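You operate a simulated robot arm through the tools that you are given. There is no shell and no other tool.

You are at the controls of a simulated robot arm. One attempt, no reset.

Task
Wipe the drops out of the steamer and close it again.
Fine: use the sponge on this counter and put it back where it lay. What is to be rubbed or washed off counts as gone when no trace of it is left.

Only the result counts: the job must be done as asked and must still hold three seconds after the hand-in. Knocking over, shifting, dropping, spilling or breaking anything else fails it.

Robot
A 6-joint arm with a two-finger gripper, fixed in place. Base frame: the origin is on the floor under the middle of its stand, x ahead of it, y to its left, z up; the work surface is at about z = 0.91. Lengths are in m, angles in degrees, forces in N, time in s.
With the tool pointing down near the work surface it reaches from about 0.14 to 0.68 m from the base axis. Its first joint turns from -66.0 to 66.0 degrees. Payload 2.45 kg.
The tool frame sits at the grasp point between the pads (the TCP): z along the fingers, y along the line on which they close. The tips reach 0.03 m beyond it. The gripper opens to 0.106 m; its body begins 0.079 m behind the TCP.
Orientation is that of the tool frame in the base frame, as a unit quaternion [w, x, y, z]. With the fingers straight down and closing along the base's y, the tool's x points along the base's -x, its y along +y and its z along -z.

Tools
- The arm moves only by the tool send_rows. Its argument "deltas" is a list that holds one entry, the list of rows, each a list of 6 numbers: the shift along the tool's x, y, z in units of 50 mm (1.0 is 50 mm), then the turn, a rotation vector about the tool's x, y, z in units of 4 degrees (1.0 is 4 degrees). In form: [[[tx, ty, tz, wx, wy, wz], ...]]. A call has 1 to 20 rows; each row shifts and turns the commanded pose from where the row before left it, along the tool's axes as they then stand. "fingers" is the gripper command, from -1 (fully open) to 1 (shut), values between in proportion, set as the call begins (left out, the last holds). A call with a number of a shift or a turn outside -1 to 1 is refused whole. Each row takes 0.2 s and may step no farther than 0.05 m and 8.6 degrees from the row before; otherwise, or with a gripper value out of range, the whole call is refused. Where a pose cannot be reached the arm comes as near as it can. A force on the tool above 40 N (or 10 N above the force at the start of the call, whichever is more), or a blocked arm, ends the call early, and 0.2 s more pass. The fingers move at their own pace (about 0.153 m/s each) and stop on an object; they squeeze with about 26 N. The grip force told is the motor's: it shows also when the fingers shut on nothing. Time passes only in rows, and 0.2 s behind the last, so rows that do not move let the fingers close. It gives the time, the measured TCP pose, the force on the tool (base axes), the opening and the grip force at its end, in the units of the frame above (readings bear some noise), with the torque about the TCP (base axes, N m) and any sound that the robot's microphone picked up, and new pictures: "views" is both (left out), scene, wrist or none.
- Cameras (640 x 400 px; columns grow to the right, rows downward): "scene" is fixed at [0.0595, 0.4088, 1.4205]; the picture's right is [-0.77, -0.64, 0.00], its down [-0.27, 0.32, -0.91] and it looks along [0.58, -0.70, -0.42] (base axes); focal length 312 px, centre (320, 200). "wrist" rides on the gripper at [0.076, -0.002, -0.106] in the tool frame; the picture's right is [0.02, 1.00, 0.00], its down [-0.78, 0.02, -0.62] and it looks along [-0.62, 0.01, 0.78] (tool axes); focal length 247 px, centre (320, 200). There is no depth. A picture from a camera that has moved, and an enlarged one, comes with that camera's place and axes in the base frame and with its lens.
- inspect(camera, box): a new picture of the part [left, top, right, bottom] of that camera's present view, enlarged. No time passes.
- sign_off(): hands the job in; it is judged then, once.

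Places have to be worked out from the pictures, the camera data and where the tool is seen. Open the gripper and draw the arm clear of the work before you hand the job in, unless the task says otherwise.

The tools are called as name(argument=value, ...) on one line, values as JSON. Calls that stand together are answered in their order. send_rows: Moves the arm, as the interface text tells. Its arguments: {"type":"object","properties":{"deltas":{"type":"array"},"fingers":{"type":"number"},"views":{"type":"string","enum":["both","scene","wrist","none"]}},"required":["deltas"]} The other tools are called the same way: inspect (camera, box) takes an enlarged picture of a part of a camera's view; sign_off () hands the job in.

At the start:

```text
t: 0.0
tool_pos: [0.3155, -0.0614, 1.2994]
orientation: [0.0, -0.001, 1.0, 0.001]
wrist_force: [0.5, 0.2, 0.0]
torque: [-0.01, 0.0, -0.02]
grip_width: 0.1061
grip_force: 0.0
```

scene: 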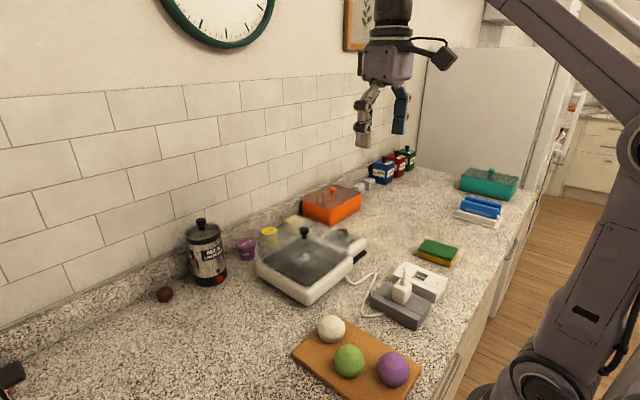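
wrist: 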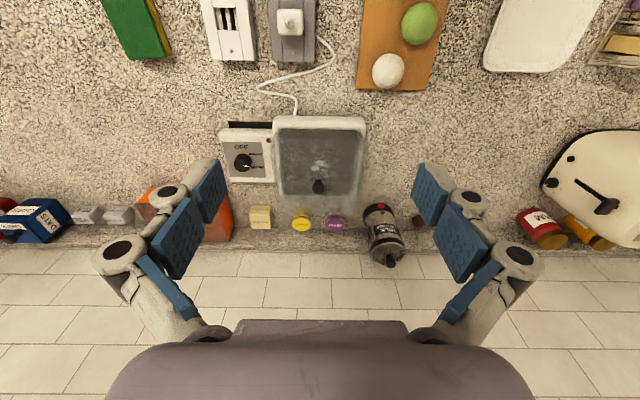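

I start by looking closely at the steamer, the sponge and the power items, before any motion.

inspect(camera="scene", box=[230, 200, 390, 310])

inspect(camera="scene", box=[350, 220, 480, 340])

inspect(camera="wrist", box=[210, 90, 390, 220])

inspect(camera="wrist", box=[80, 0, 340, 120])

```text
3.64 times, centred on (310, 255) of scene
camera zoom: at [0.0595, 0.4088, 1.4205], right [-0.77, -0.64, 0.0], down [-0.27, 0.32, -0.91], along [0.58, -0.7, -0.42], focal length 1135 px, centre (356, 0)
```

zoom: 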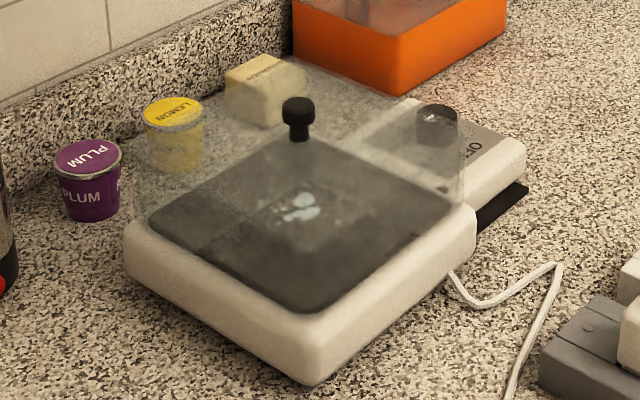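

```text
3.33 times, centred on (415, 280) of scene
camera zoom: at [0.0595, 0.4088, 1.4205], right [-0.77, -0.64, 0.0], down [-0.27, 0.32, -0.91], along [0.58, -0.7, -0.42], focal length 1040 px, centre (3, -67)
```

zoom: 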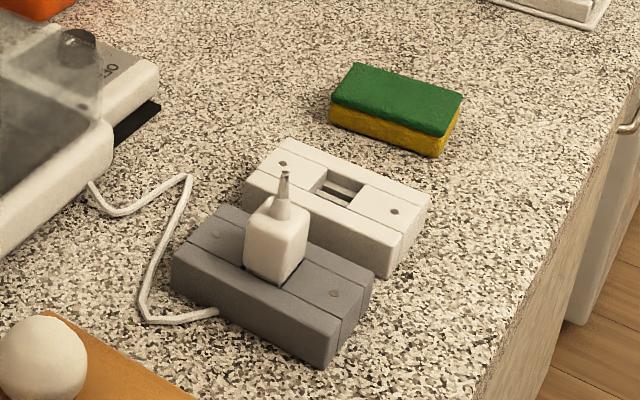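

```text
3.08 times, centred on (300, 155) of wrist
camera zoom: at [0.2385, -0.0625, 1.4051], right [-0.02, 1.0, 0.0], down [0.78, 0.02, 0.62], along [0.62, 0.01, -0.78], focal length 760 px, centre (382, 338)
```

zoom: 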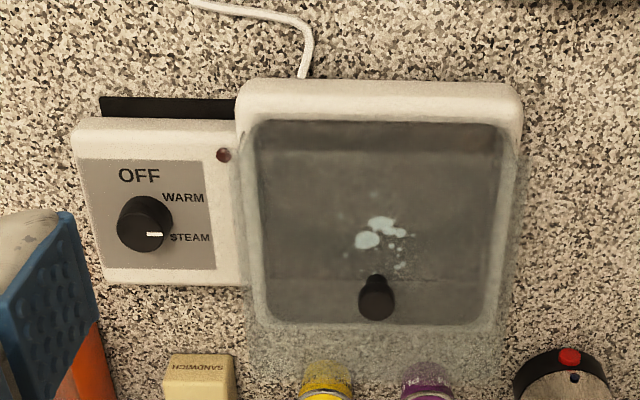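

```text
2.46 times, centred on (210, 60) of wrist
camera zoom: at [0.2385, -0.0625, 1.4051], right [-0.02, 1.0, 0.0], down [0.78, 0.02, 0.62], along [0.62, 0.01, -0.78], focal length 608 px, centre (591, 545)
```

zoom: 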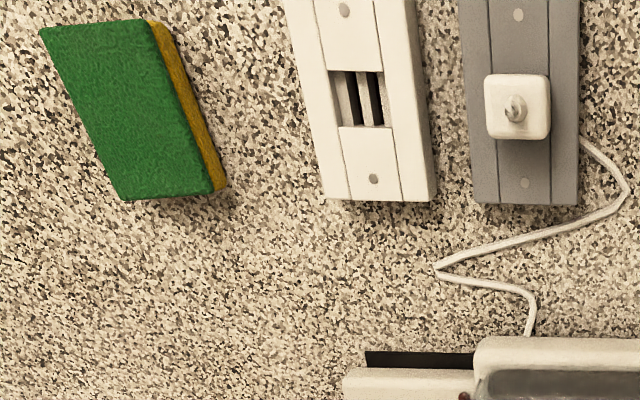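

The steamer has a glass dome lid with a black knob. I triangulate the knob at about (0.50, -0.06, 1.045), and the LED on the control box looks dark. The sponge lies at about (0.27, -0.35), green side up. I'll move the wrist camera closer to see the lid and the drops.

send_rows(deltas=[[[-0.7, 0, 0.66, 0, 0, 0], [-0.7, 0, 0.66, 0, 0, 0], [-0.7, 0, 0.66, 0, 0, 0]]], fingers=-1)

```text
t: 0.8
tool_pos: [0.4179, -0.0573, 1.197]
orientation: [-0.001, 0.0, 1.0, 0.0]
wrist_force: [0.3, -0.3, 0.5]
torque: [0.03, 0.04, -0.01]
grip_width: 0.106
grip_force: 0.0
camera wrist: at [0.3419, -0.0584, 1.3035], right [-0.02, 1.0, 0.0], down [0.78, 0.02, 0.62], along [0.62, 0.01, -0.78], focal length 247 px, centre (320, 200)
```

scene: 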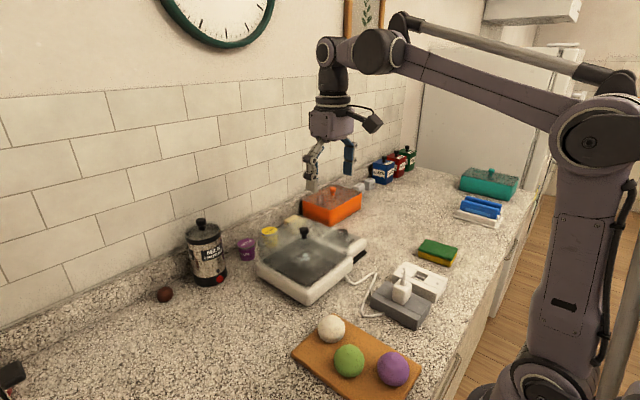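
wrist: 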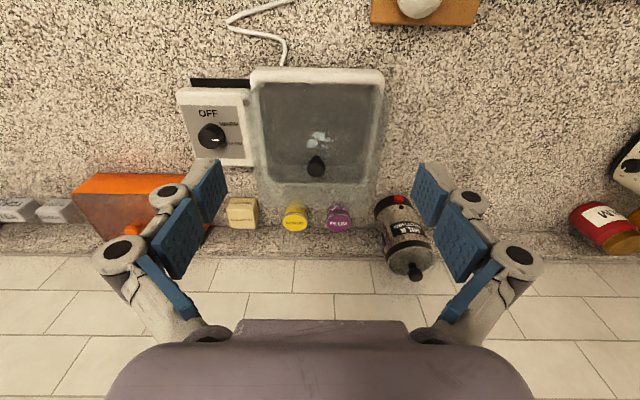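

inspect(camera="wrist", box=[230, 55, 410, 235])

inspect(camera="wrist", box=[165, 65, 275, 175])

inspect(camera="scene", box=[260, 210, 360, 280])

```text
2.22 times, centred on (320, 145) of wrist
camera zoom: at [0.3419, -0.0584, 1.3035], right [-0.02, 1.0, 0.0], down [0.78, 0.02, 0.62], along [0.62, 0.01, -0.78], focal length 549 px, centre (320, 322)
```

zoom: 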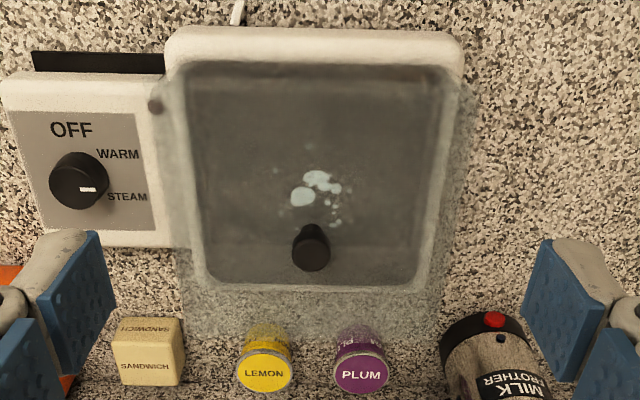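

```text
3.64 times, centred on (220, 120) of wrist
camera zoom: at [0.3419, -0.0584, 1.3035], right [-0.02, 1.0, 0.0], down [0.78, 0.02, 0.62], along [0.62, 0.01, -0.78], focal length 898 px, centre (684, 491)
```

zoom: 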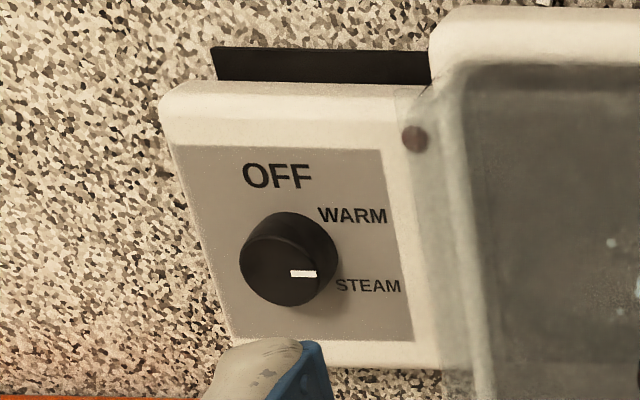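

```text
5.71 times, centred on (310, 245) of scene
camera zoom: at [0.0595, 0.4088, 1.4204], right [-0.77, -0.64, 0.0], down [-0.27, 0.32, -0.91], along [0.58, -0.7, -0.42], focal length 1783 px, centre (377, -57)
```

zoom: 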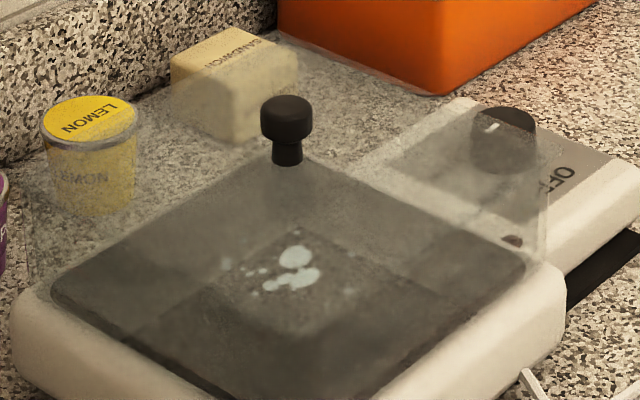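

The lid is a lift-off glass dome with its knob in the middle. The lid top is at about z=1.02 and the knob cap at 1.034–1.05, at x≈0.4985, y≈-0.062. I move to just above the knob and check alignment.

send_rows(deltas=[[[-0.53, -0.017, 0.6, 0, 0, 0], [-0.53, -0.017, 0.6, 0, 0, 0], [-0.53, -0.017, 0.6, 0, 0, 0], [0, 0, 0, 0, 0, 0]]], fingers=-1)

```text
t: 1.8
tool_pos: [0.4994, -0.0605, 1.1124]
orientation: [-0.001, -0.001, 1.0, 0.0]
wrist_force: [1.0, 0.0, -0.9]
torque: [0.02, 0.0, 0.0]
grip_width: 0.1062
grip_force: 0.1
camera wrist: at [0.4226, -0.0625, 1.2185], right [-0.02, 1.0, 0.0], down [0.78, 0.02, 0.62], along [0.62, 0.01, -0.78], focal length 247 px, centre (320, 200)
```

scene: 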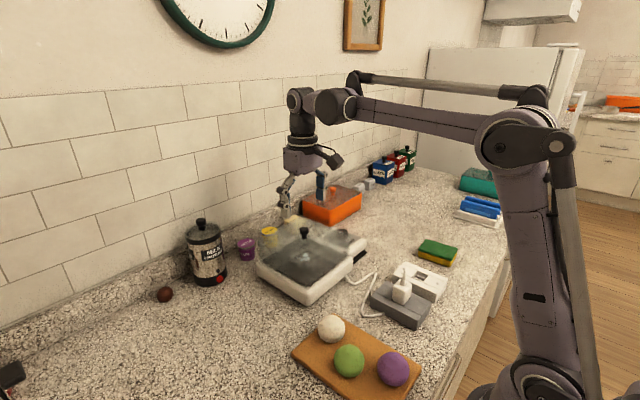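
wrist: 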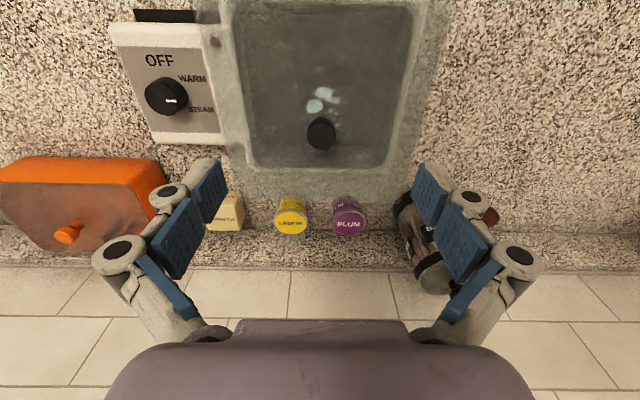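

The knob is centred under the gripper (pixel ray gives x≈0.499, y≈-0.061). I descend 50 mm so that the tips straddle the knob, then look.

send_rows(deltas=[[[0, 0, 0.35, 0, 0, 0], [0, 0, 0.35, 0, 0, 0], [0, 0, 0.3, 0, 0, 0], [0, 0, 0, 0, 0, 0]]], fingers=-1)

```text
t: 2.8
tool_pos: [0.5012, -0.0628, 1.061]
orientation: [0.0, 0.0, 1.0, 0.0]
wrist_force: [-0.6, -0.3, 0.0]
torque: [-0.02, 0.01, -0.01]
grip_width: 0.106
grip_force: 0.0
camera wrist: at [0.4234, -0.0647, 1.1671], right [-0.02, 1.0, 0.0], down [0.78, 0.02, 0.62], along [0.62, 0.01, -0.78], focal length 247 px, centre (320, 200)
```

scene: 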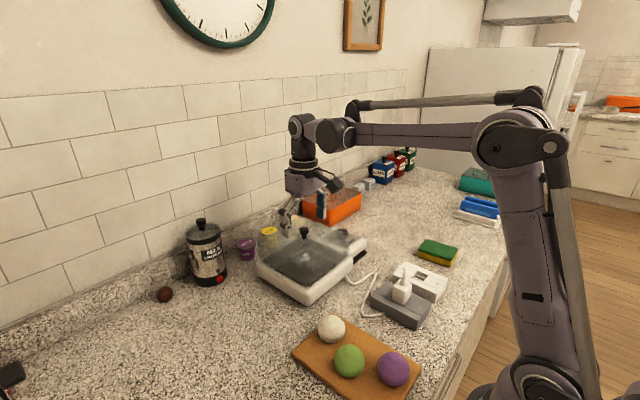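
wrist: 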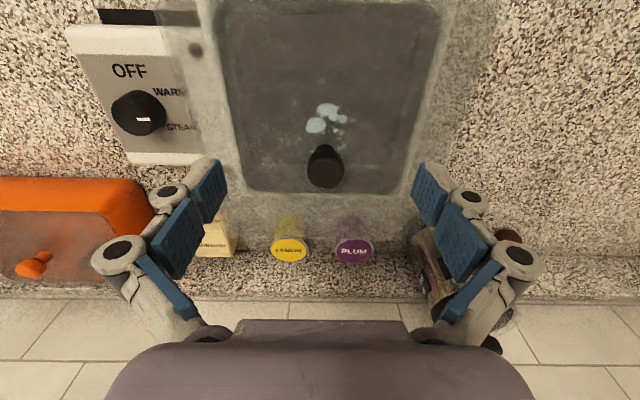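

inspect(camera="scene", box=[255, 160, 375, 280])

inspect(camera="wrist", box=[220, 0, 460, 220])

```text
3.33 times, centred on (315, 220) of scene
camera zoom: at [0.0595, 0.4088, 1.4205], right [-0.77, -0.64, 0.0], down [-0.27, 0.32, -0.91], along [0.58, -0.7, -0.42], focal length 1040 px, centre (337, 133)
```

zoom: 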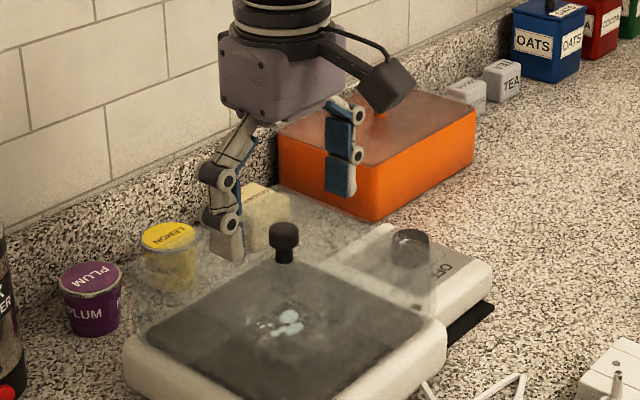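

```text
1.82 times, centred on (340, 110) of wrist
camera zoom: at [0.4234, -0.0647, 1.1671], right [-0.02, 1.0, 0.0], down [0.78, 0.02, 0.62], along [0.62, 0.01, -0.78], focal length 449 px, centre (284, 364)
```

zoom: 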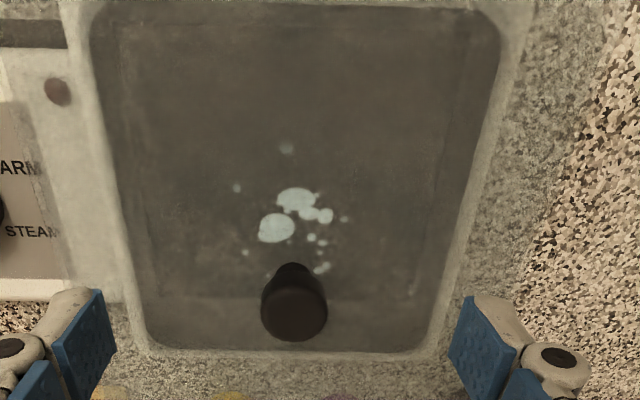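

The tips straddle the knob evenly. I lower 4 mm more and close on the cap.

send_rows(deltas=[[[0, 0, 0.08, 0, 0, 0], [0, 0, 0, 0, 0, 0]]], fingers=-1, views="none")

send_rows(deltas=[[[0, 0, 0, 0, 0, 0], [0, 0, 0, 0, 0, 0], [0, 0, 0, 0, 0, 0], [0, 0, 0, 0, 0, 0]]], fingers=1)

```text
t: 3.4
tool_pos: [0.5004, -0.0626, 1.0563]
orientation: [0.001, -0.001, 1.0, 0.0]
wrist_force: [0.1, 0.4, 0.0]
torque: [0.01, -0.02, -0.02]
grip_width: 0.1057
grip_force: 0.0
```

```text
t: 4.4
tool_pos: [0.5006, -0.0602, 1.056]
orientation: [0.0, -0.001, 1.0, 0.003]
wrist_force: [-0.8, 22.1, 3.7]
torque: [0.3, 0.12, 0.09]
grip_width: 0.0206
grip_force: 26.2
camera wrist: at [0.4234, -0.0624, 1.1628], right [-0.03, 1.0, 0.01], down [0.78, 0.02, 0.62], along [0.62, 0.02, -0.78], focal length 247 px, centre (320, 200)
```

scene: 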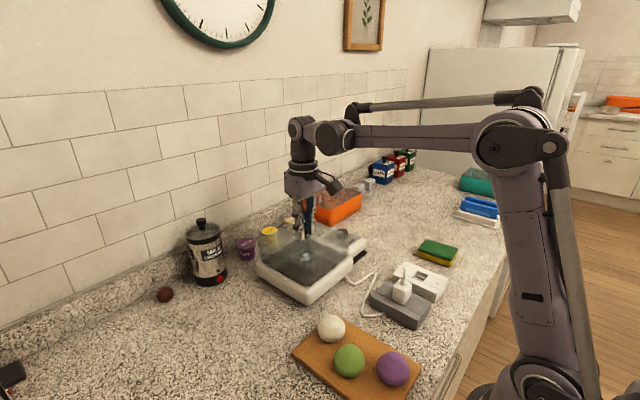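
wrist: 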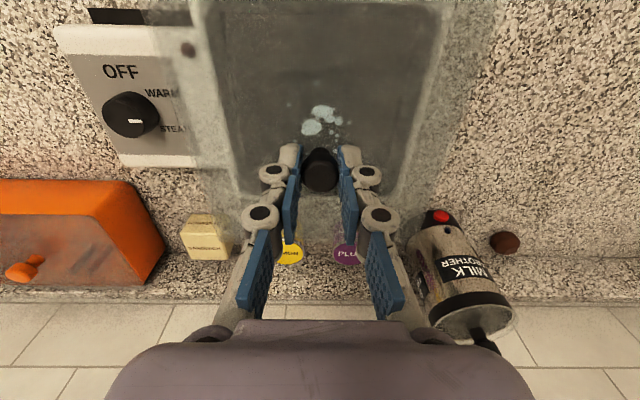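

Both fingers are on the cap (20.6 mm), but there is a 22 N sideways load in +y, meaning the knob sits slightly to +y of the commanded centre. I shift a little in +y to relieve it before lifting.

send_rows(deltas=[[[0, 0.04, 0, 0, 0, 0], [0, 0, 0, 0, 0, 0]]], views="none")

```text
t: 5.0
tool_pos: [0.4994, -0.06, 1.0552]
orientation: [0.0, 0.0, 1.0, 0.001]
wrist_force: [3.4, 15.0, 9.6]
torque: [0.3, -0.04, -0.04]
grip_width: 0.0207
grip_force: 26.1
```

The lateral load dropped from 22 to 15 N, so the direction is right. I shift another 2–3 mm.

send_rows(deltas=[[[0, 0.05, 0, 0, 0, 0], [0, 0, 0, 0, 0, 0]]], views="none")

```text
t: 5.6
tool_pos: [0.5005, -0.0586, 1.0558]
orientation: [0.001, 0.0, 1.0, 0.0]
wrist_force: [4.5, 3.3, 16.5]
torque: [0.11, -0.2, -0.03]
grip_width: 0.0201
grip_force: 26.5
```

Sideways load is nearly gone, and now there's a 16 N upward push on the tool. I raise 3 mm to see how the lid responds.

send_rows(deltas=[[[0, 0, -0.06, 0, 0, 0], [0, 0, 0, 0, 0, 0]]])

```text
t: 6.2
tool_pos: [0.4992, -0.0588, 1.0588]
orientation: [0.0, 0.0, 1.0, 0.001]
wrist_force: [-0.5, -0.3, -1.5]
torque: [0.01, 0.01, -0.04]
grip_width: 0.0207
grip_force: 25.7
heard: snap
camera wrist: at [0.4234, -0.0607, 1.1655], right [-0.02, 1.0, 0.0], down [0.78, 0.02, 0.62], along [0.62, 0.01, -0.78], focal length 247 px, centre (320, 200)
```

scene: 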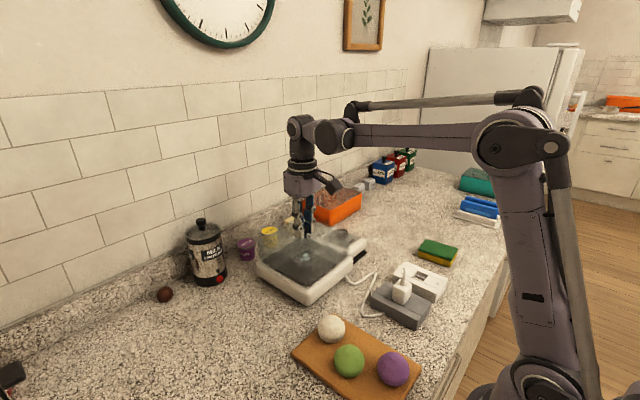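
wrist: 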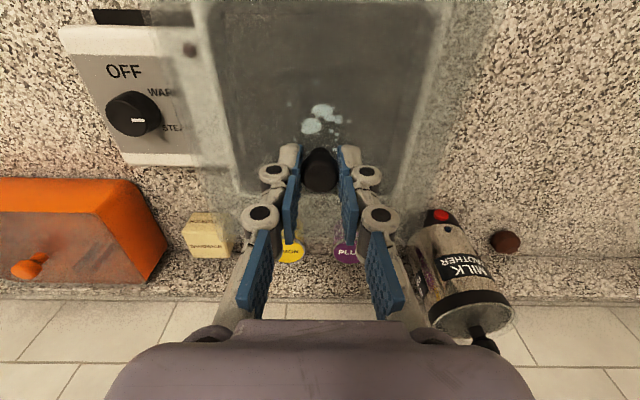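

I heard a snap as the load released — likely the lid's catch letting go. I'll inspect the lid before lifting further.

inspect(camera="scene", box=[245, 195, 375, 310])

inspect(camera="wrist", box=[160, 0, 480, 200])

```text
3.48 times, centred on (310, 252) of scene
camera zoom: at [0.0595, 0.4088, 1.4205], right [-0.77, -0.64, 0.0], down [-0.27, 0.32, -0.91], along [0.58, -0.7, -0.42], focal length 1085 px, centre (355, 17)
```

zoom: 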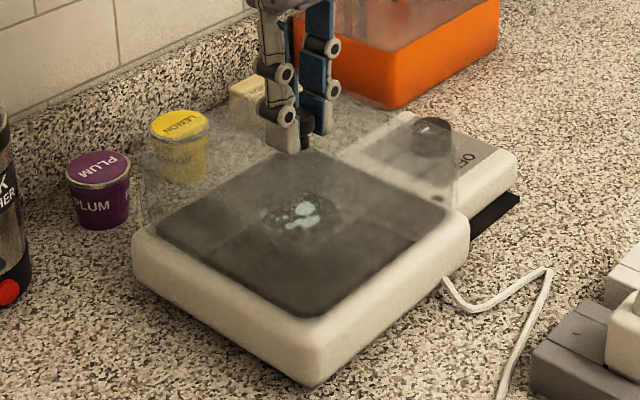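

```text
2.00 times, centred on (320, 100) of wrist
camera zoom: at [0.4234, -0.0607, 1.1655], right [-0.02, 1.0, 0.0], down [0.78, 0.02, 0.62], along [0.62, 0.01, -0.78], focal length 494 px, centre (320, 400)
```

zoom: 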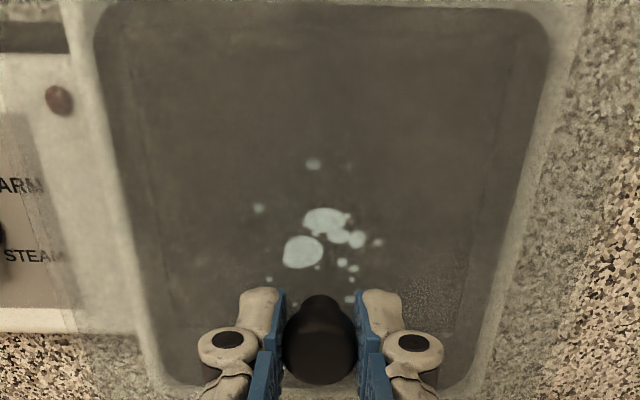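

No tilt or damage is visible. I lift another 10 mm slowly, watching the forces for a hinge.

send_rows(deltas=[[[0, 0, -0.06, 0, 0, 0], [0, 0, -0.06, 0, 0, 0], [0, 0, -0.08, 0, 0, 0], [0, 0, 0, 0, 0, 0]]])

```text
t: 7.2
tool_pos: [0.4985, -0.0601, 1.0678]
orientation: [0.0, 0.0, 1.0, 0.0]
wrist_force: [0.6, 1.0, -1.0]
torque: [-0.01, 0.01, 0.01]
grip_width: 0.0203
grip_force: 25.7
camera wrist: at [0.423, -0.0613, 1.1746], right [-0.02, 1.0, 0.0], down [0.78, 0.02, 0.62], along [0.62, 0.01, -0.78], focal length 247 px, centre (320, 200)
```

scene: 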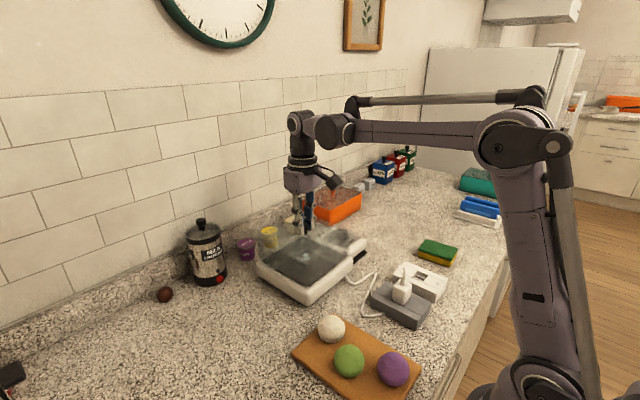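
wrist: 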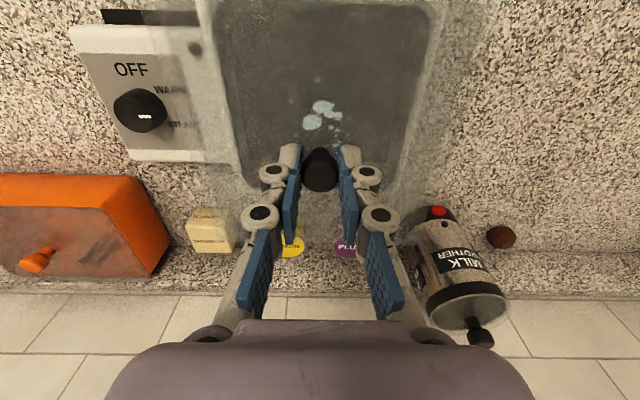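

inspect(camera="scene", box=[245, 195, 375, 310])

inspect(camera="wrist", box=[160, 0, 480, 200])

```text
3.48 times, centred on (310, 252) of scene
camera zoom: at [0.0595, 0.4088, 1.4205], right [-0.77, -0.64, 0.0], down [-0.27, 0.32, -0.91], along [0.58, -0.7, -0.42], focal length 1085 px, centre (355, 17)
```

zoom: 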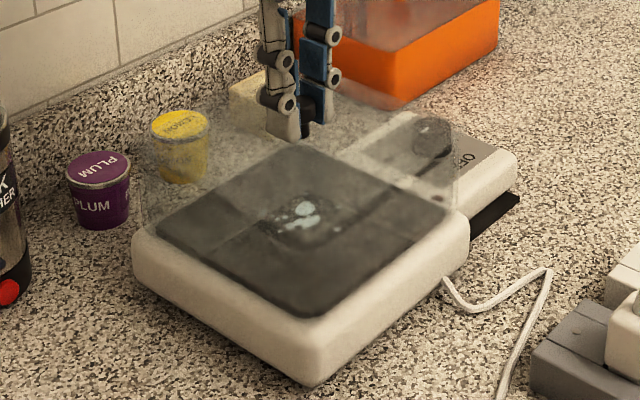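

```text
2.00 times, centred on (320, 100) of wrist
camera zoom: at [0.423, -0.0613, 1.1746], right [-0.02, 1.0, 0.0], down [0.78, 0.02, 0.62], along [0.62, 0.01, -0.78], focal length 494 px, centre (320, 400)
```

zoom: 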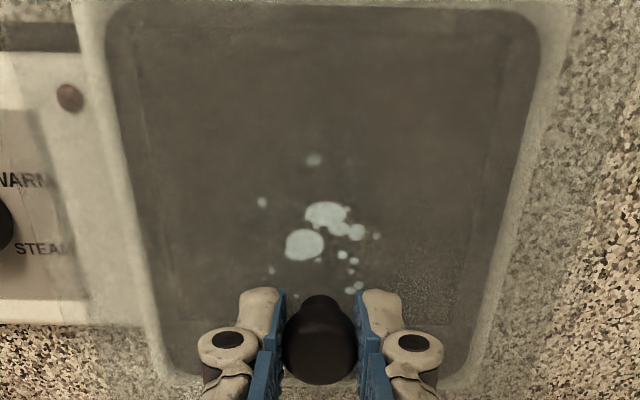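

The lid comes away freely with the gripper. I lift it clear and carry it to the empty counter area around (0.47, 0.24).

send_rows(deltas=[[[0, 0, -0.5, 0, 0, 0], [0, 0, -0.8, 0, 0, 0], [0, 0, -0.8, 0, 0, 0], [0, 0, 0, 0, 0, 0]]])

```text
t: 8.2
tool_pos: [0.502, -0.0583, 1.1745]
orientation: [0.0, -0.001, 1.0, -0.001]
wrist_force: [-0.7, 0.2, 0.1]
torque: [-0.01, -0.03, -0.02]
grip_width: 0.0
grip_force: 26.1
camera wrist: at [0.4245, -0.0595, 1.2813], right [-0.02, 1.0, 0.0], down [0.78, 0.02, 0.62], along [0.62, 0.01, -0.78], focal length 247 px, centre (320, 200)
```

scene: 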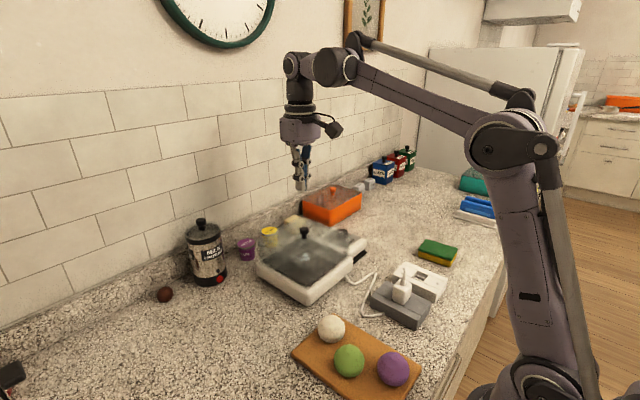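
wrist: 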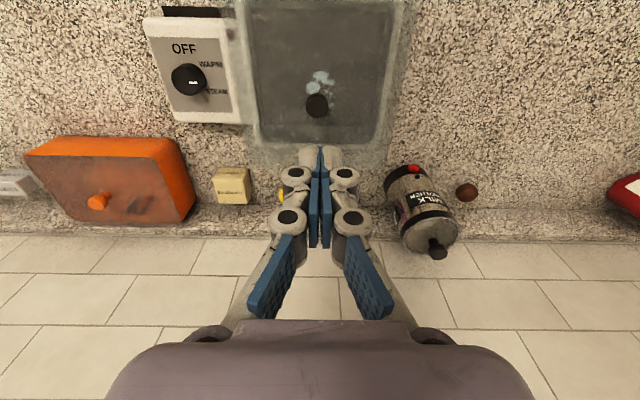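

The fingers slipped off the knob, and the lid seems to be sitting on the steamer. I inspect whether it's seated and intact.

inspect(camera="scene", box=[245, 195, 375, 310])

inspect(camera="wrist", box=[220, 0, 440, 170])

```text
3.48 times, centred on (310, 252) of scene
camera zoom: at [0.0595, 0.4088, 1.4205], right [-0.77, -0.64, 0.0], down [-0.27, 0.32, -0.91], along [0.58, -0.7, -0.42], focal length 1085 px, centre (355, 17)
```

zoom: 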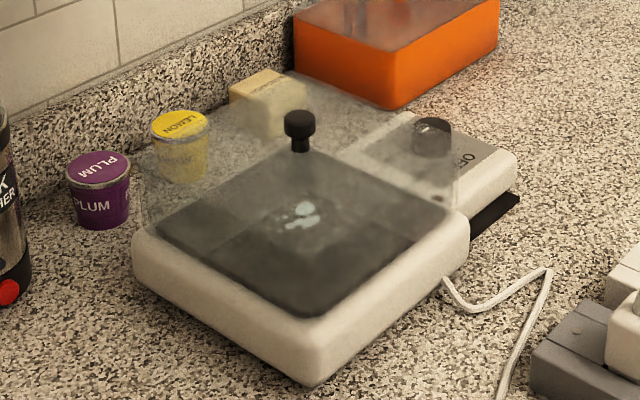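

```text
2.35 times, centred on (330, 85) of wrist
camera zoom: at [0.4245, -0.0595, 1.2813], right [-0.02, 1.0, 0.0], down [0.78, 0.02, 0.62], along [0.62, 0.01, -0.78], focal length 581 px, centre (296, 471)
```

zoom: 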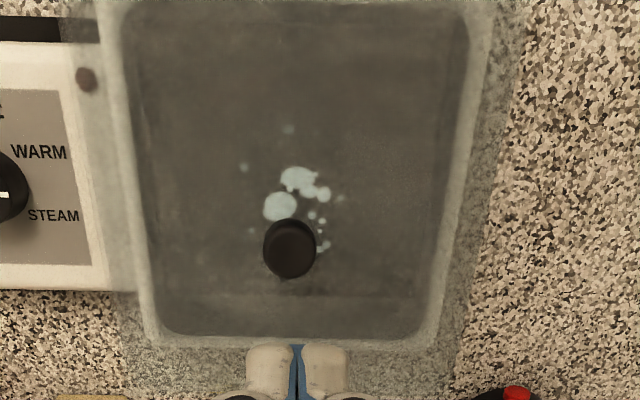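

The lid is back in its closed position, looks unbroken, and no drop was heard. The slip under a straight-up pull with only about 1 N of load suggests the lid is hinged and follows an arc. I'll re-grip the knob, lift about 12 mm slowly, and look for tilt.

send_rows(deltas=[[[0, 0, 0, 0, 0, 0], [0, 0, 0.2, 0, 0, 0], [0, 0, 0.7, 0, 0, 0], [0, 0, 0.7, 0, 0, 0], [0, 0, 0.5, 0, 0, 0], [0, 0, 0.2, 0, 0, 0], [0, 0, 0, 0, 0, 0]]], fingers=-1)

```text
t: 9.8
tool_pos: [0.5014, -0.0594, 1.0569]
orientation: [-0.001, 0.0, 1.0, 0.0]
wrist_force: [-0.4, 0.3, -0.5]
torque: [-0.04, 0.0, -0.02]
grip_width: 0.1059
grip_force: 0.0
camera wrist: at [0.4251, -0.061, 1.1636], right [-0.02, 1.0, 0.0], down [0.78, 0.02, 0.62], along [0.62, 0.01, -0.78], focal length 247 px, centre (320, 200)
```

scene: 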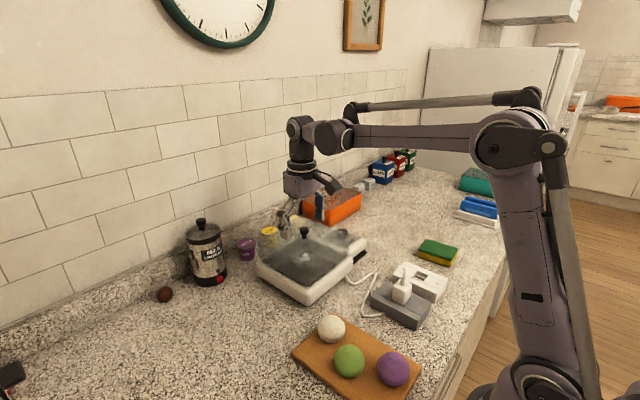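
wrist: 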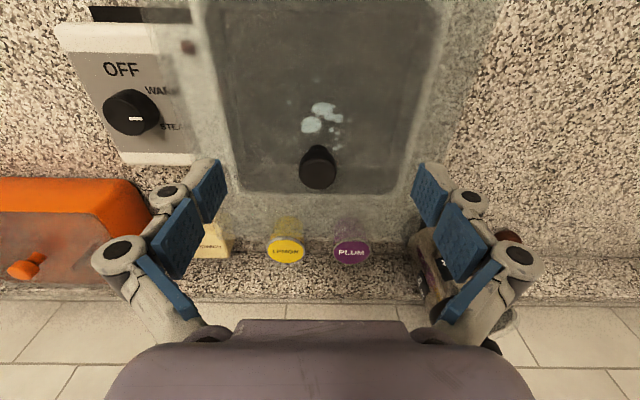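

The knob is centred again; I close and check the forces.

send_rows(deltas=[[[0, 0, 0, 0, 0, 0], [0, 0, 0, 0, 0, 0], [0, 0, 0, 0, 0, 0]]], fingers=1, views="wrist")

inspect(camera="scene", box=[255, 205, 365, 280])

```text
t: 10.6
tool_pos: [0.5016, -0.0602, 1.0566]
orientation: [0.0, -0.001, 1.0, 0.0]
wrist_force: [-1.2, -2.7, 7.7]
torque: [-0.08, 0.07, 0.01]
grip_width: 0.0205
grip_force: 25.8
heard: snap
camera wrist: at [0.4249, -0.0612, 1.1642], right [-0.02, 1.0, 0.0], down [0.78, 0.02, 0.62], along [0.62, 0.01, -0.78], focal length 247 px, centre (320, 200)
```

wrist: 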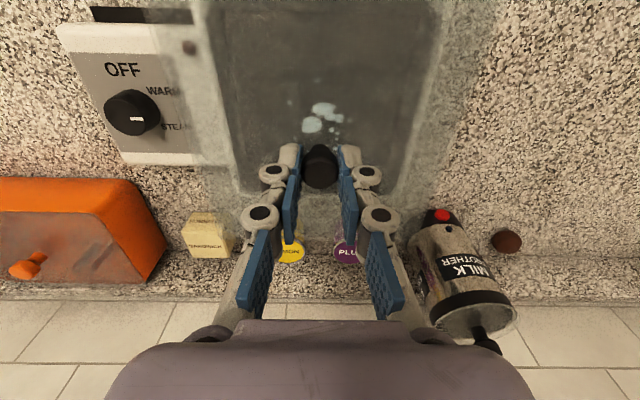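

```text
5.33 times, centred on (310, 242) of scene
camera zoom: at [0.0593, 0.4087, 1.4205], right [-0.77, -0.64, 0.0], down [-0.27, 0.32, -0.91], along [0.58, -0.7, -0.42], focal length 1664 px, centre (373, -27)
```

zoom: 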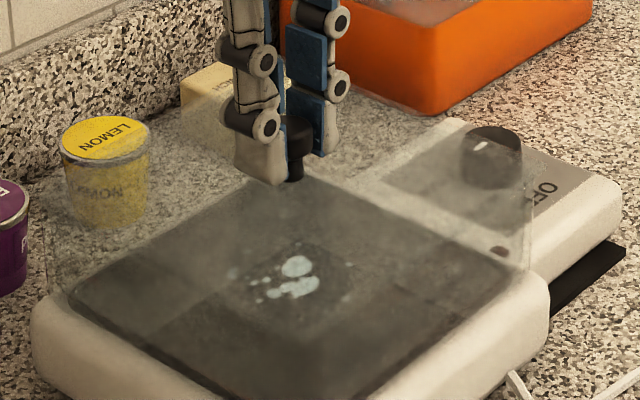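

A snap on pressing down means the lid has a catch that latches when pressed and releases when pulled, which also tells me how to close it at the end. Now I pull up 3 mm, then 9 mm more slowly, and look for tilt.

send_rows(deltas=[[[0, 0, -0.06, 0, 0, 0], [0, 0, -0.06, 0, 0, 0], [0, 0, -0.06, 0, 0, 0], [0, 0, -0.06, 0, 0, 0], [0, 0, 0, 0, 0, 0]]], views="wrist")

inspect(camera="scene", box=[255, 205, 365, 280])

```text
t: 11.8
tool_pos: [0.4992, -0.0589, 1.0701]
orientation: [0.0, -0.001, 1.0, 0.0]
wrist_force: [0.2, 0.1, -0.5]
torque: [0.0, 0.01, 0.02]
grip_width: 0.0204
grip_force: 26.1
heard: snap
camera wrist: at [0.423, -0.0604, 1.1768], right [-0.02, 1.0, 0.0], down [0.78, 0.02, 0.62], along [0.62, 0.01, -0.78], focal length 247 px, centre (320, 200)
```

wrist: 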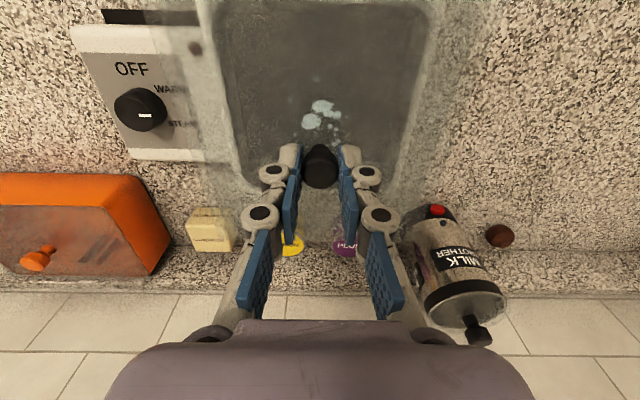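

```text
5.33 times, centred on (310, 242) of scene
camera zoom: at [0.0595, 0.4088, 1.4205], right [-0.77, -0.64, 0.0], down [-0.27, 0.32, -0.91], along [0.58, -0.7, -0.42], focal length 1664 px, centre (373, -27)
```

zoom: 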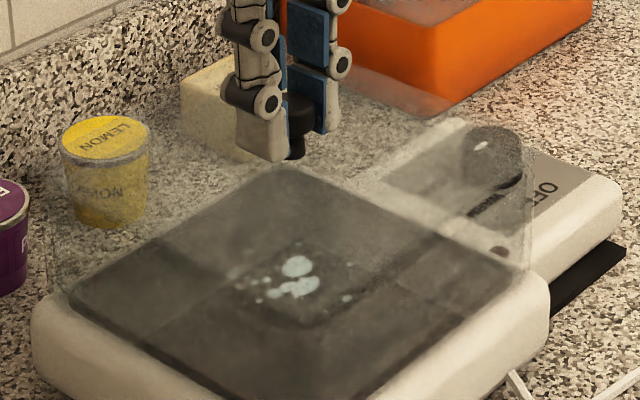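

inspect(camera="scene", box=[300, 215, 360, 265])

inspect(camera="scene", box=[255, 225, 315, 275])

inspect(camera="wrist", box=[170, 0, 480, 210])

```text
8.00 times, centred on (330, 240) of scene
camera zoom: at [0.0595, 0.4088, 1.4205], right [-0.77, -0.64, 0.0], down [-0.27, 0.32, -0.91], along [0.58, -0.7, -0.42], focal length 2496 px, centre (240, -120)
```

zoom: 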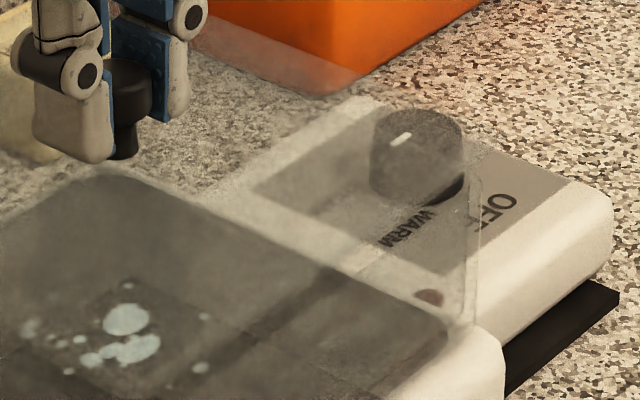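

```text
8.00 times, centred on (285, 250) of scene
camera zoom: at [0.0595, 0.4088, 1.4205], right [-0.77, -0.64, 0.0], down [-0.27, 0.32, -0.91], along [0.58, -0.7, -0.42], focal length 2496 px, centre (600, -200)
```

zoom: 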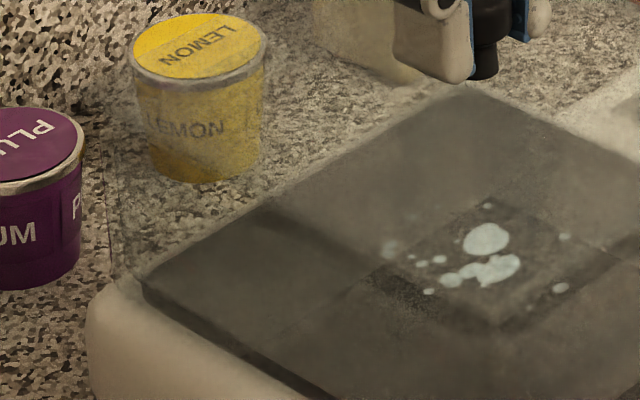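

```text
1.90 times, centred on (325, 105) of wrist
camera zoom: at [0.423, -0.0604, 1.1768], right [-0.02, 1.0, 0.0], down [0.78, 0.02, 0.62], along [0.62, 0.01, -0.78], focal length 470 px, centre (310, 381)
```

zoom: 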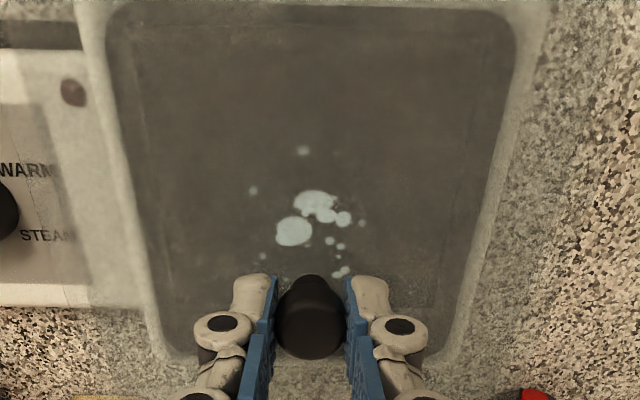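

inspect(camera="scene", box=[325, 225, 357, 262])

inspect(camera="scene", box=[295, 205, 335, 235])

inspect(camera="scene", box=[252, 235, 292, 275])

inspect(camera="wrist", box=[190, 0, 270, 60])

```text
10.81 times, centred on (341, 244) of scene
camera zoom: at [0.0595, 0.4088, 1.4205], right [-0.77, -0.64, 0.0], down [-0.27, 0.32, -0.91], along [0.58, -0.7, -0.42], focal length 3374 px, centre (93, -270)
```

zoom: 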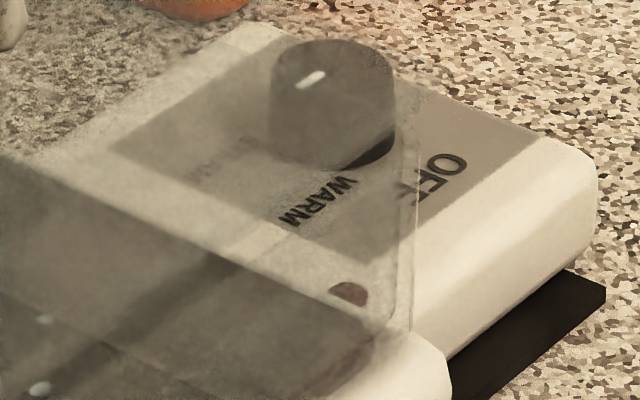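

```text
13.33 times, centred on (315, 220) of scene
camera zoom: at [0.0595, 0.4088, 1.4205], right [-0.77, -0.64, 0.0], down [-0.27, 0.32, -0.91], along [0.58, -0.7, -0.42], focal length 4161 px, centre (387, -67)
```

zoom: 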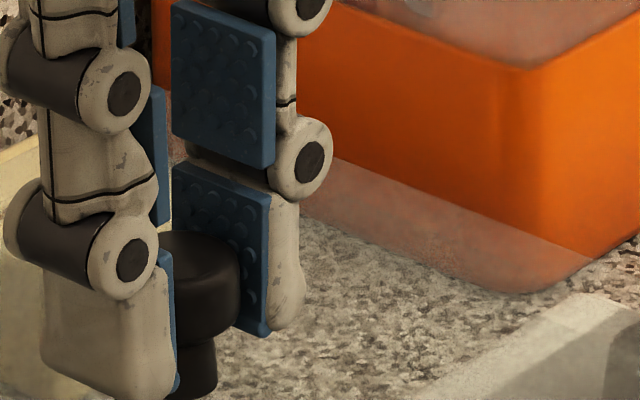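

```text
10.00 times, centred on (272, 255) of scene
camera zoom: at [0.0595, 0.4088, 1.4205], right [-0.77, -0.64, 0.0], down [-0.27, 0.32, -0.91], along [0.58, -0.7, -0.42], focal length 3121 px, centre (800, -350)
```

zoom: 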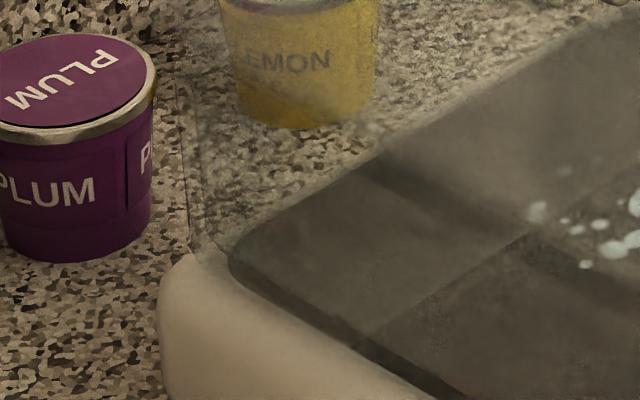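

```text
6.67 times, centred on (230, 30) of wrist
camera zoom: at [0.423, -0.0604, 1.1768], right [-0.02, 1.0, 0.0], down [0.78, 0.02, 0.62], along [0.62, 0.01, -0.78], focal length 1646 px, centre (920, 1333)
```

zoom: 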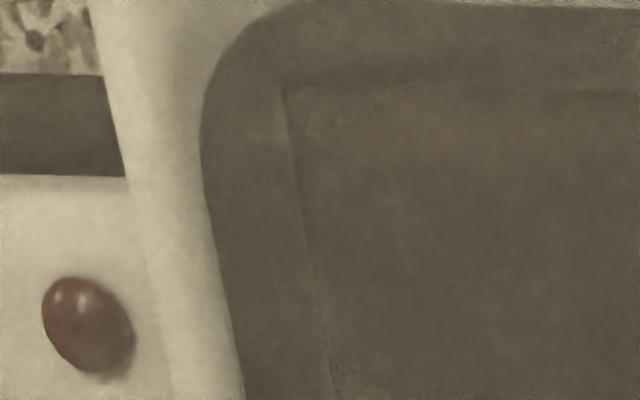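

Edges of the glass look vertical and the knob stayed at the same spot relative to the gripper, so the lid seems to rise straight (lift-off). I'll continue lifting slowly, 10 mm at a time, to see where it slipped.

send_rows(deltas=[[[0, 0, -0.05, 0, 0, 0], [0, 0, -0.05, 0, 0, 0], [0, 0, -0.05, 0, 0, 0], [0, 0, -0.05, 0, 0, 0], [0, 0, 0, 0, 0, 0]]], views="wrist")

inspect(camera="scene", box=[255, 195, 365, 270])

inspect(camera="scene", box=[325, 225, 357, 262])

inspect(camera="scene", box=[295, 205, 335, 235])

```text
t: 13.0
tool_pos: [0.4996, -0.06, 1.0797]
orientation: [0.001, 0.0, 1.0, 0.001]
wrist_force: [0.3, 0.8, 0.2]
torque: [0.01, 0.01, 0.0]
grip_width: 0.0204
grip_force: 25.7
camera wrist: at [0.4237, -0.0611, 1.1872], right [-0.02, 1.0, 0.0], down [0.78, 0.02, 0.62], along [0.62, 0.01, -0.78], focal length 247 px, centre (320, 200)
```

wrist: 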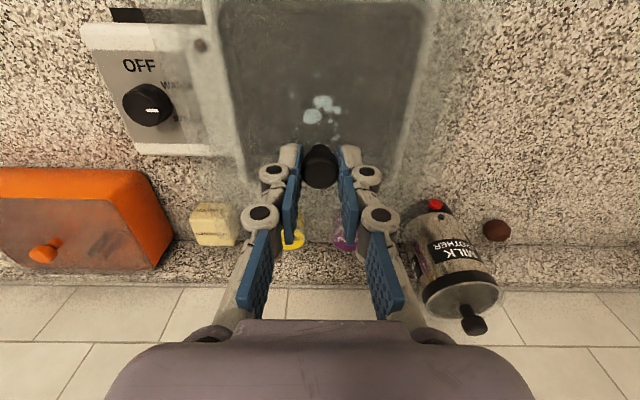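

```text
5.33 times, centred on (310, 232) of scene
camera zoom: at [0.0595, 0.4088, 1.4205], right [-0.77, -0.64, 0.0], down [-0.27, 0.32, -0.91], along [0.58, -0.7, -0.42], focal length 1664 px, centre (373, 27)
```

zoom: 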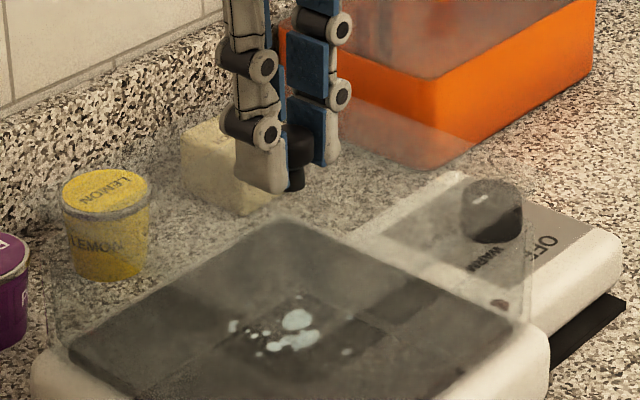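

```text
10.81 times, centred on (341, 244) of scene
camera zoom: at [0.0595, 0.4088, 1.4205], right [-0.77, -0.64, 0.0], down [-0.27, 0.32, -0.91], along [0.58, -0.7, -0.42], focal length 3374 px, centre (93, -270)
```

zoom: 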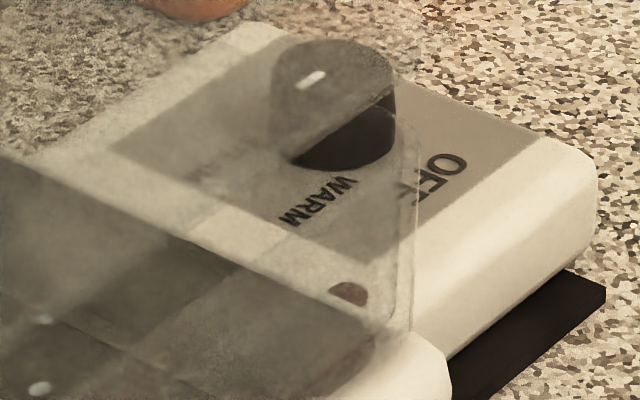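

```text
13.33 times, centred on (315, 220) of scene
camera zoom: at [0.0595, 0.4088, 1.4205], right [-0.77, -0.64, 0.0], down [-0.27, 0.32, -0.91], along [0.58, -0.7, -0.42], focal length 4161 px, centre (387, -67)
```

zoom: 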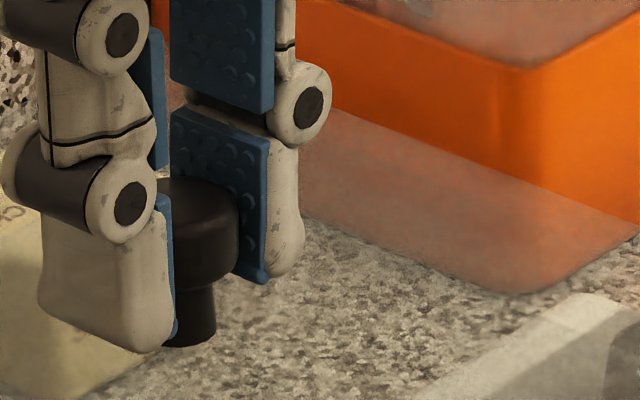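

Now it's clear: the glass lid rises straight (about 22 mm) with an even gap, while a lower glass wall stays on the body. The grip still holds, so I keep lifting gently.

send_rows(deltas=[[[0, 0, -0.08, 0, 0, 0], [0, 0, -0.08, 0, 0, 0], [0, 0, -0.1, 0, 0, 0], [0, 0, -0.1, 0, 0, 0], [0, 0, -0.1, 0, 0, 0], [0, 0, 0, 0, 0, 0]]], views="wrist")

inspect(camera="scene", box=[255, 175, 375, 275])

```text
t: 14.4
tool_pos: [0.5002, -0.0585, 1.1052]
orientation: [-0.001, 0.0, 1.0, 0.001]
wrist_force: [0.3, 0.4, -0.8]
torque: [-0.03, -0.03, 0.01]
grip_width: 0.0203
grip_force: 25.7
camera wrist: at [0.4234, -0.061, 1.2113], right [-0.02, 1.0, 0.0], down [0.78, 0.02, 0.62], along [0.62, 0.01, -0.78], focal length 247 px, centre (320, 200)
```

wrist: 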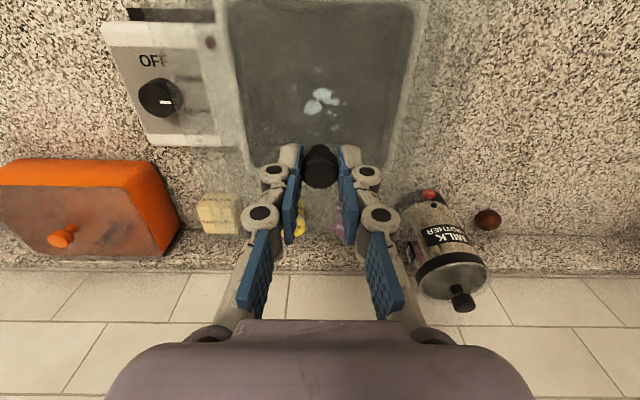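

```text
4.00 times, centred on (315, 225) of scene
camera zoom: at [0.0595, 0.4088, 1.4205], right [-0.77, -0.64, 0.0], down [-0.27, 0.32, -0.91], along [0.58, -0.7, -0.42], focal length 1248 px, centre (340, 100)
```

zoom: 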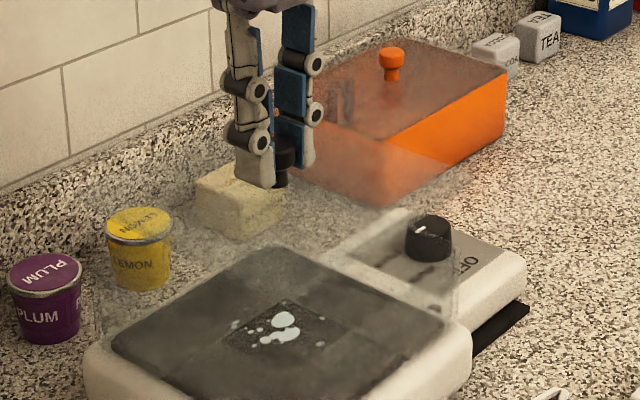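

The lid lifts off cleanly when moved slowly. I raise it another 50 mm gently.

send_rows(deltas=[[[0, 0, -0.1, 0, 0, 0], [0, 0, -0.15, 0, 0, 0], [0, 0, -0.2, 0, 0, 0], [0, 0, -0.2, 0, 0, 0], [0, 0, -0.2, 0, 0, 0], [0, 0, -0.1, 0, 0, 0], [0, 0, 0, 0, 0, 0]]])

inspect(camera="scene", box=[245, 165, 375, 310])

```text
t: 16.0
tool_pos: [0.5, -0.0582, 1.1513]
orientation: [0.0, -0.001, 1.0, 0.0]
wrist_force: [1.0, 0.7, -1.5]
torque: [-0.02, -0.03, 0.02]
grip_width: 0.0208
grip_force: 27.1
camera wrist: at [0.4229, -0.0596, 1.2581], right [-0.02, 1.0, 0.0], down [0.78, 0.02, 0.62], along [0.62, 0.01, -0.78], focal length 247 px, centre (320, 200)
```

scene: 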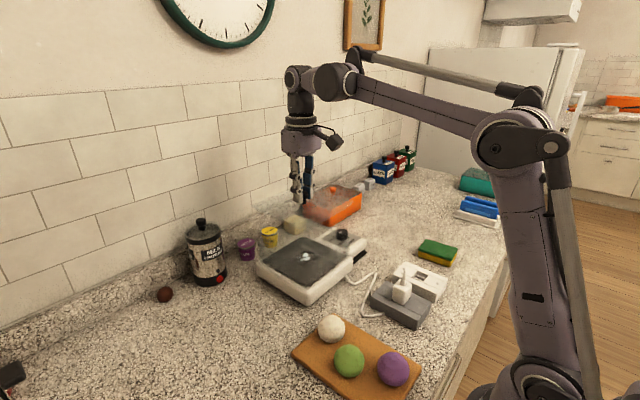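
wrist: 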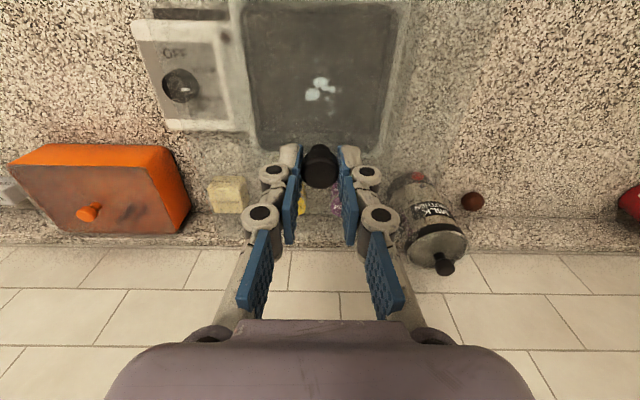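

```text
2.76 times, centred on (310, 238) of scene
camera zoom: at [0.0595, 0.4088, 1.4205], right [-0.77, -0.64, 0.0], down [-0.27, 0.32, -0.91], along [0.58, -0.7, -0.42], focal length 861 px, centre (348, 97)
```

zoom: 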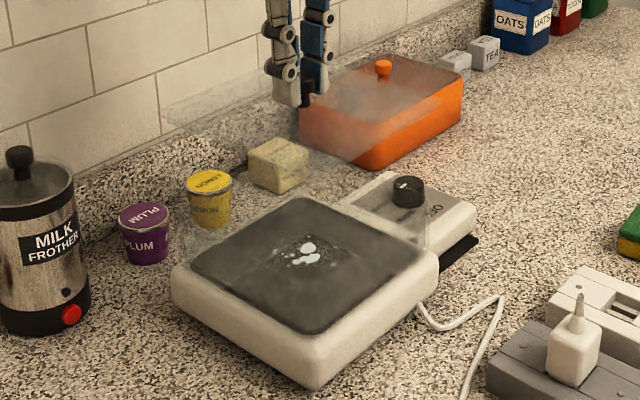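

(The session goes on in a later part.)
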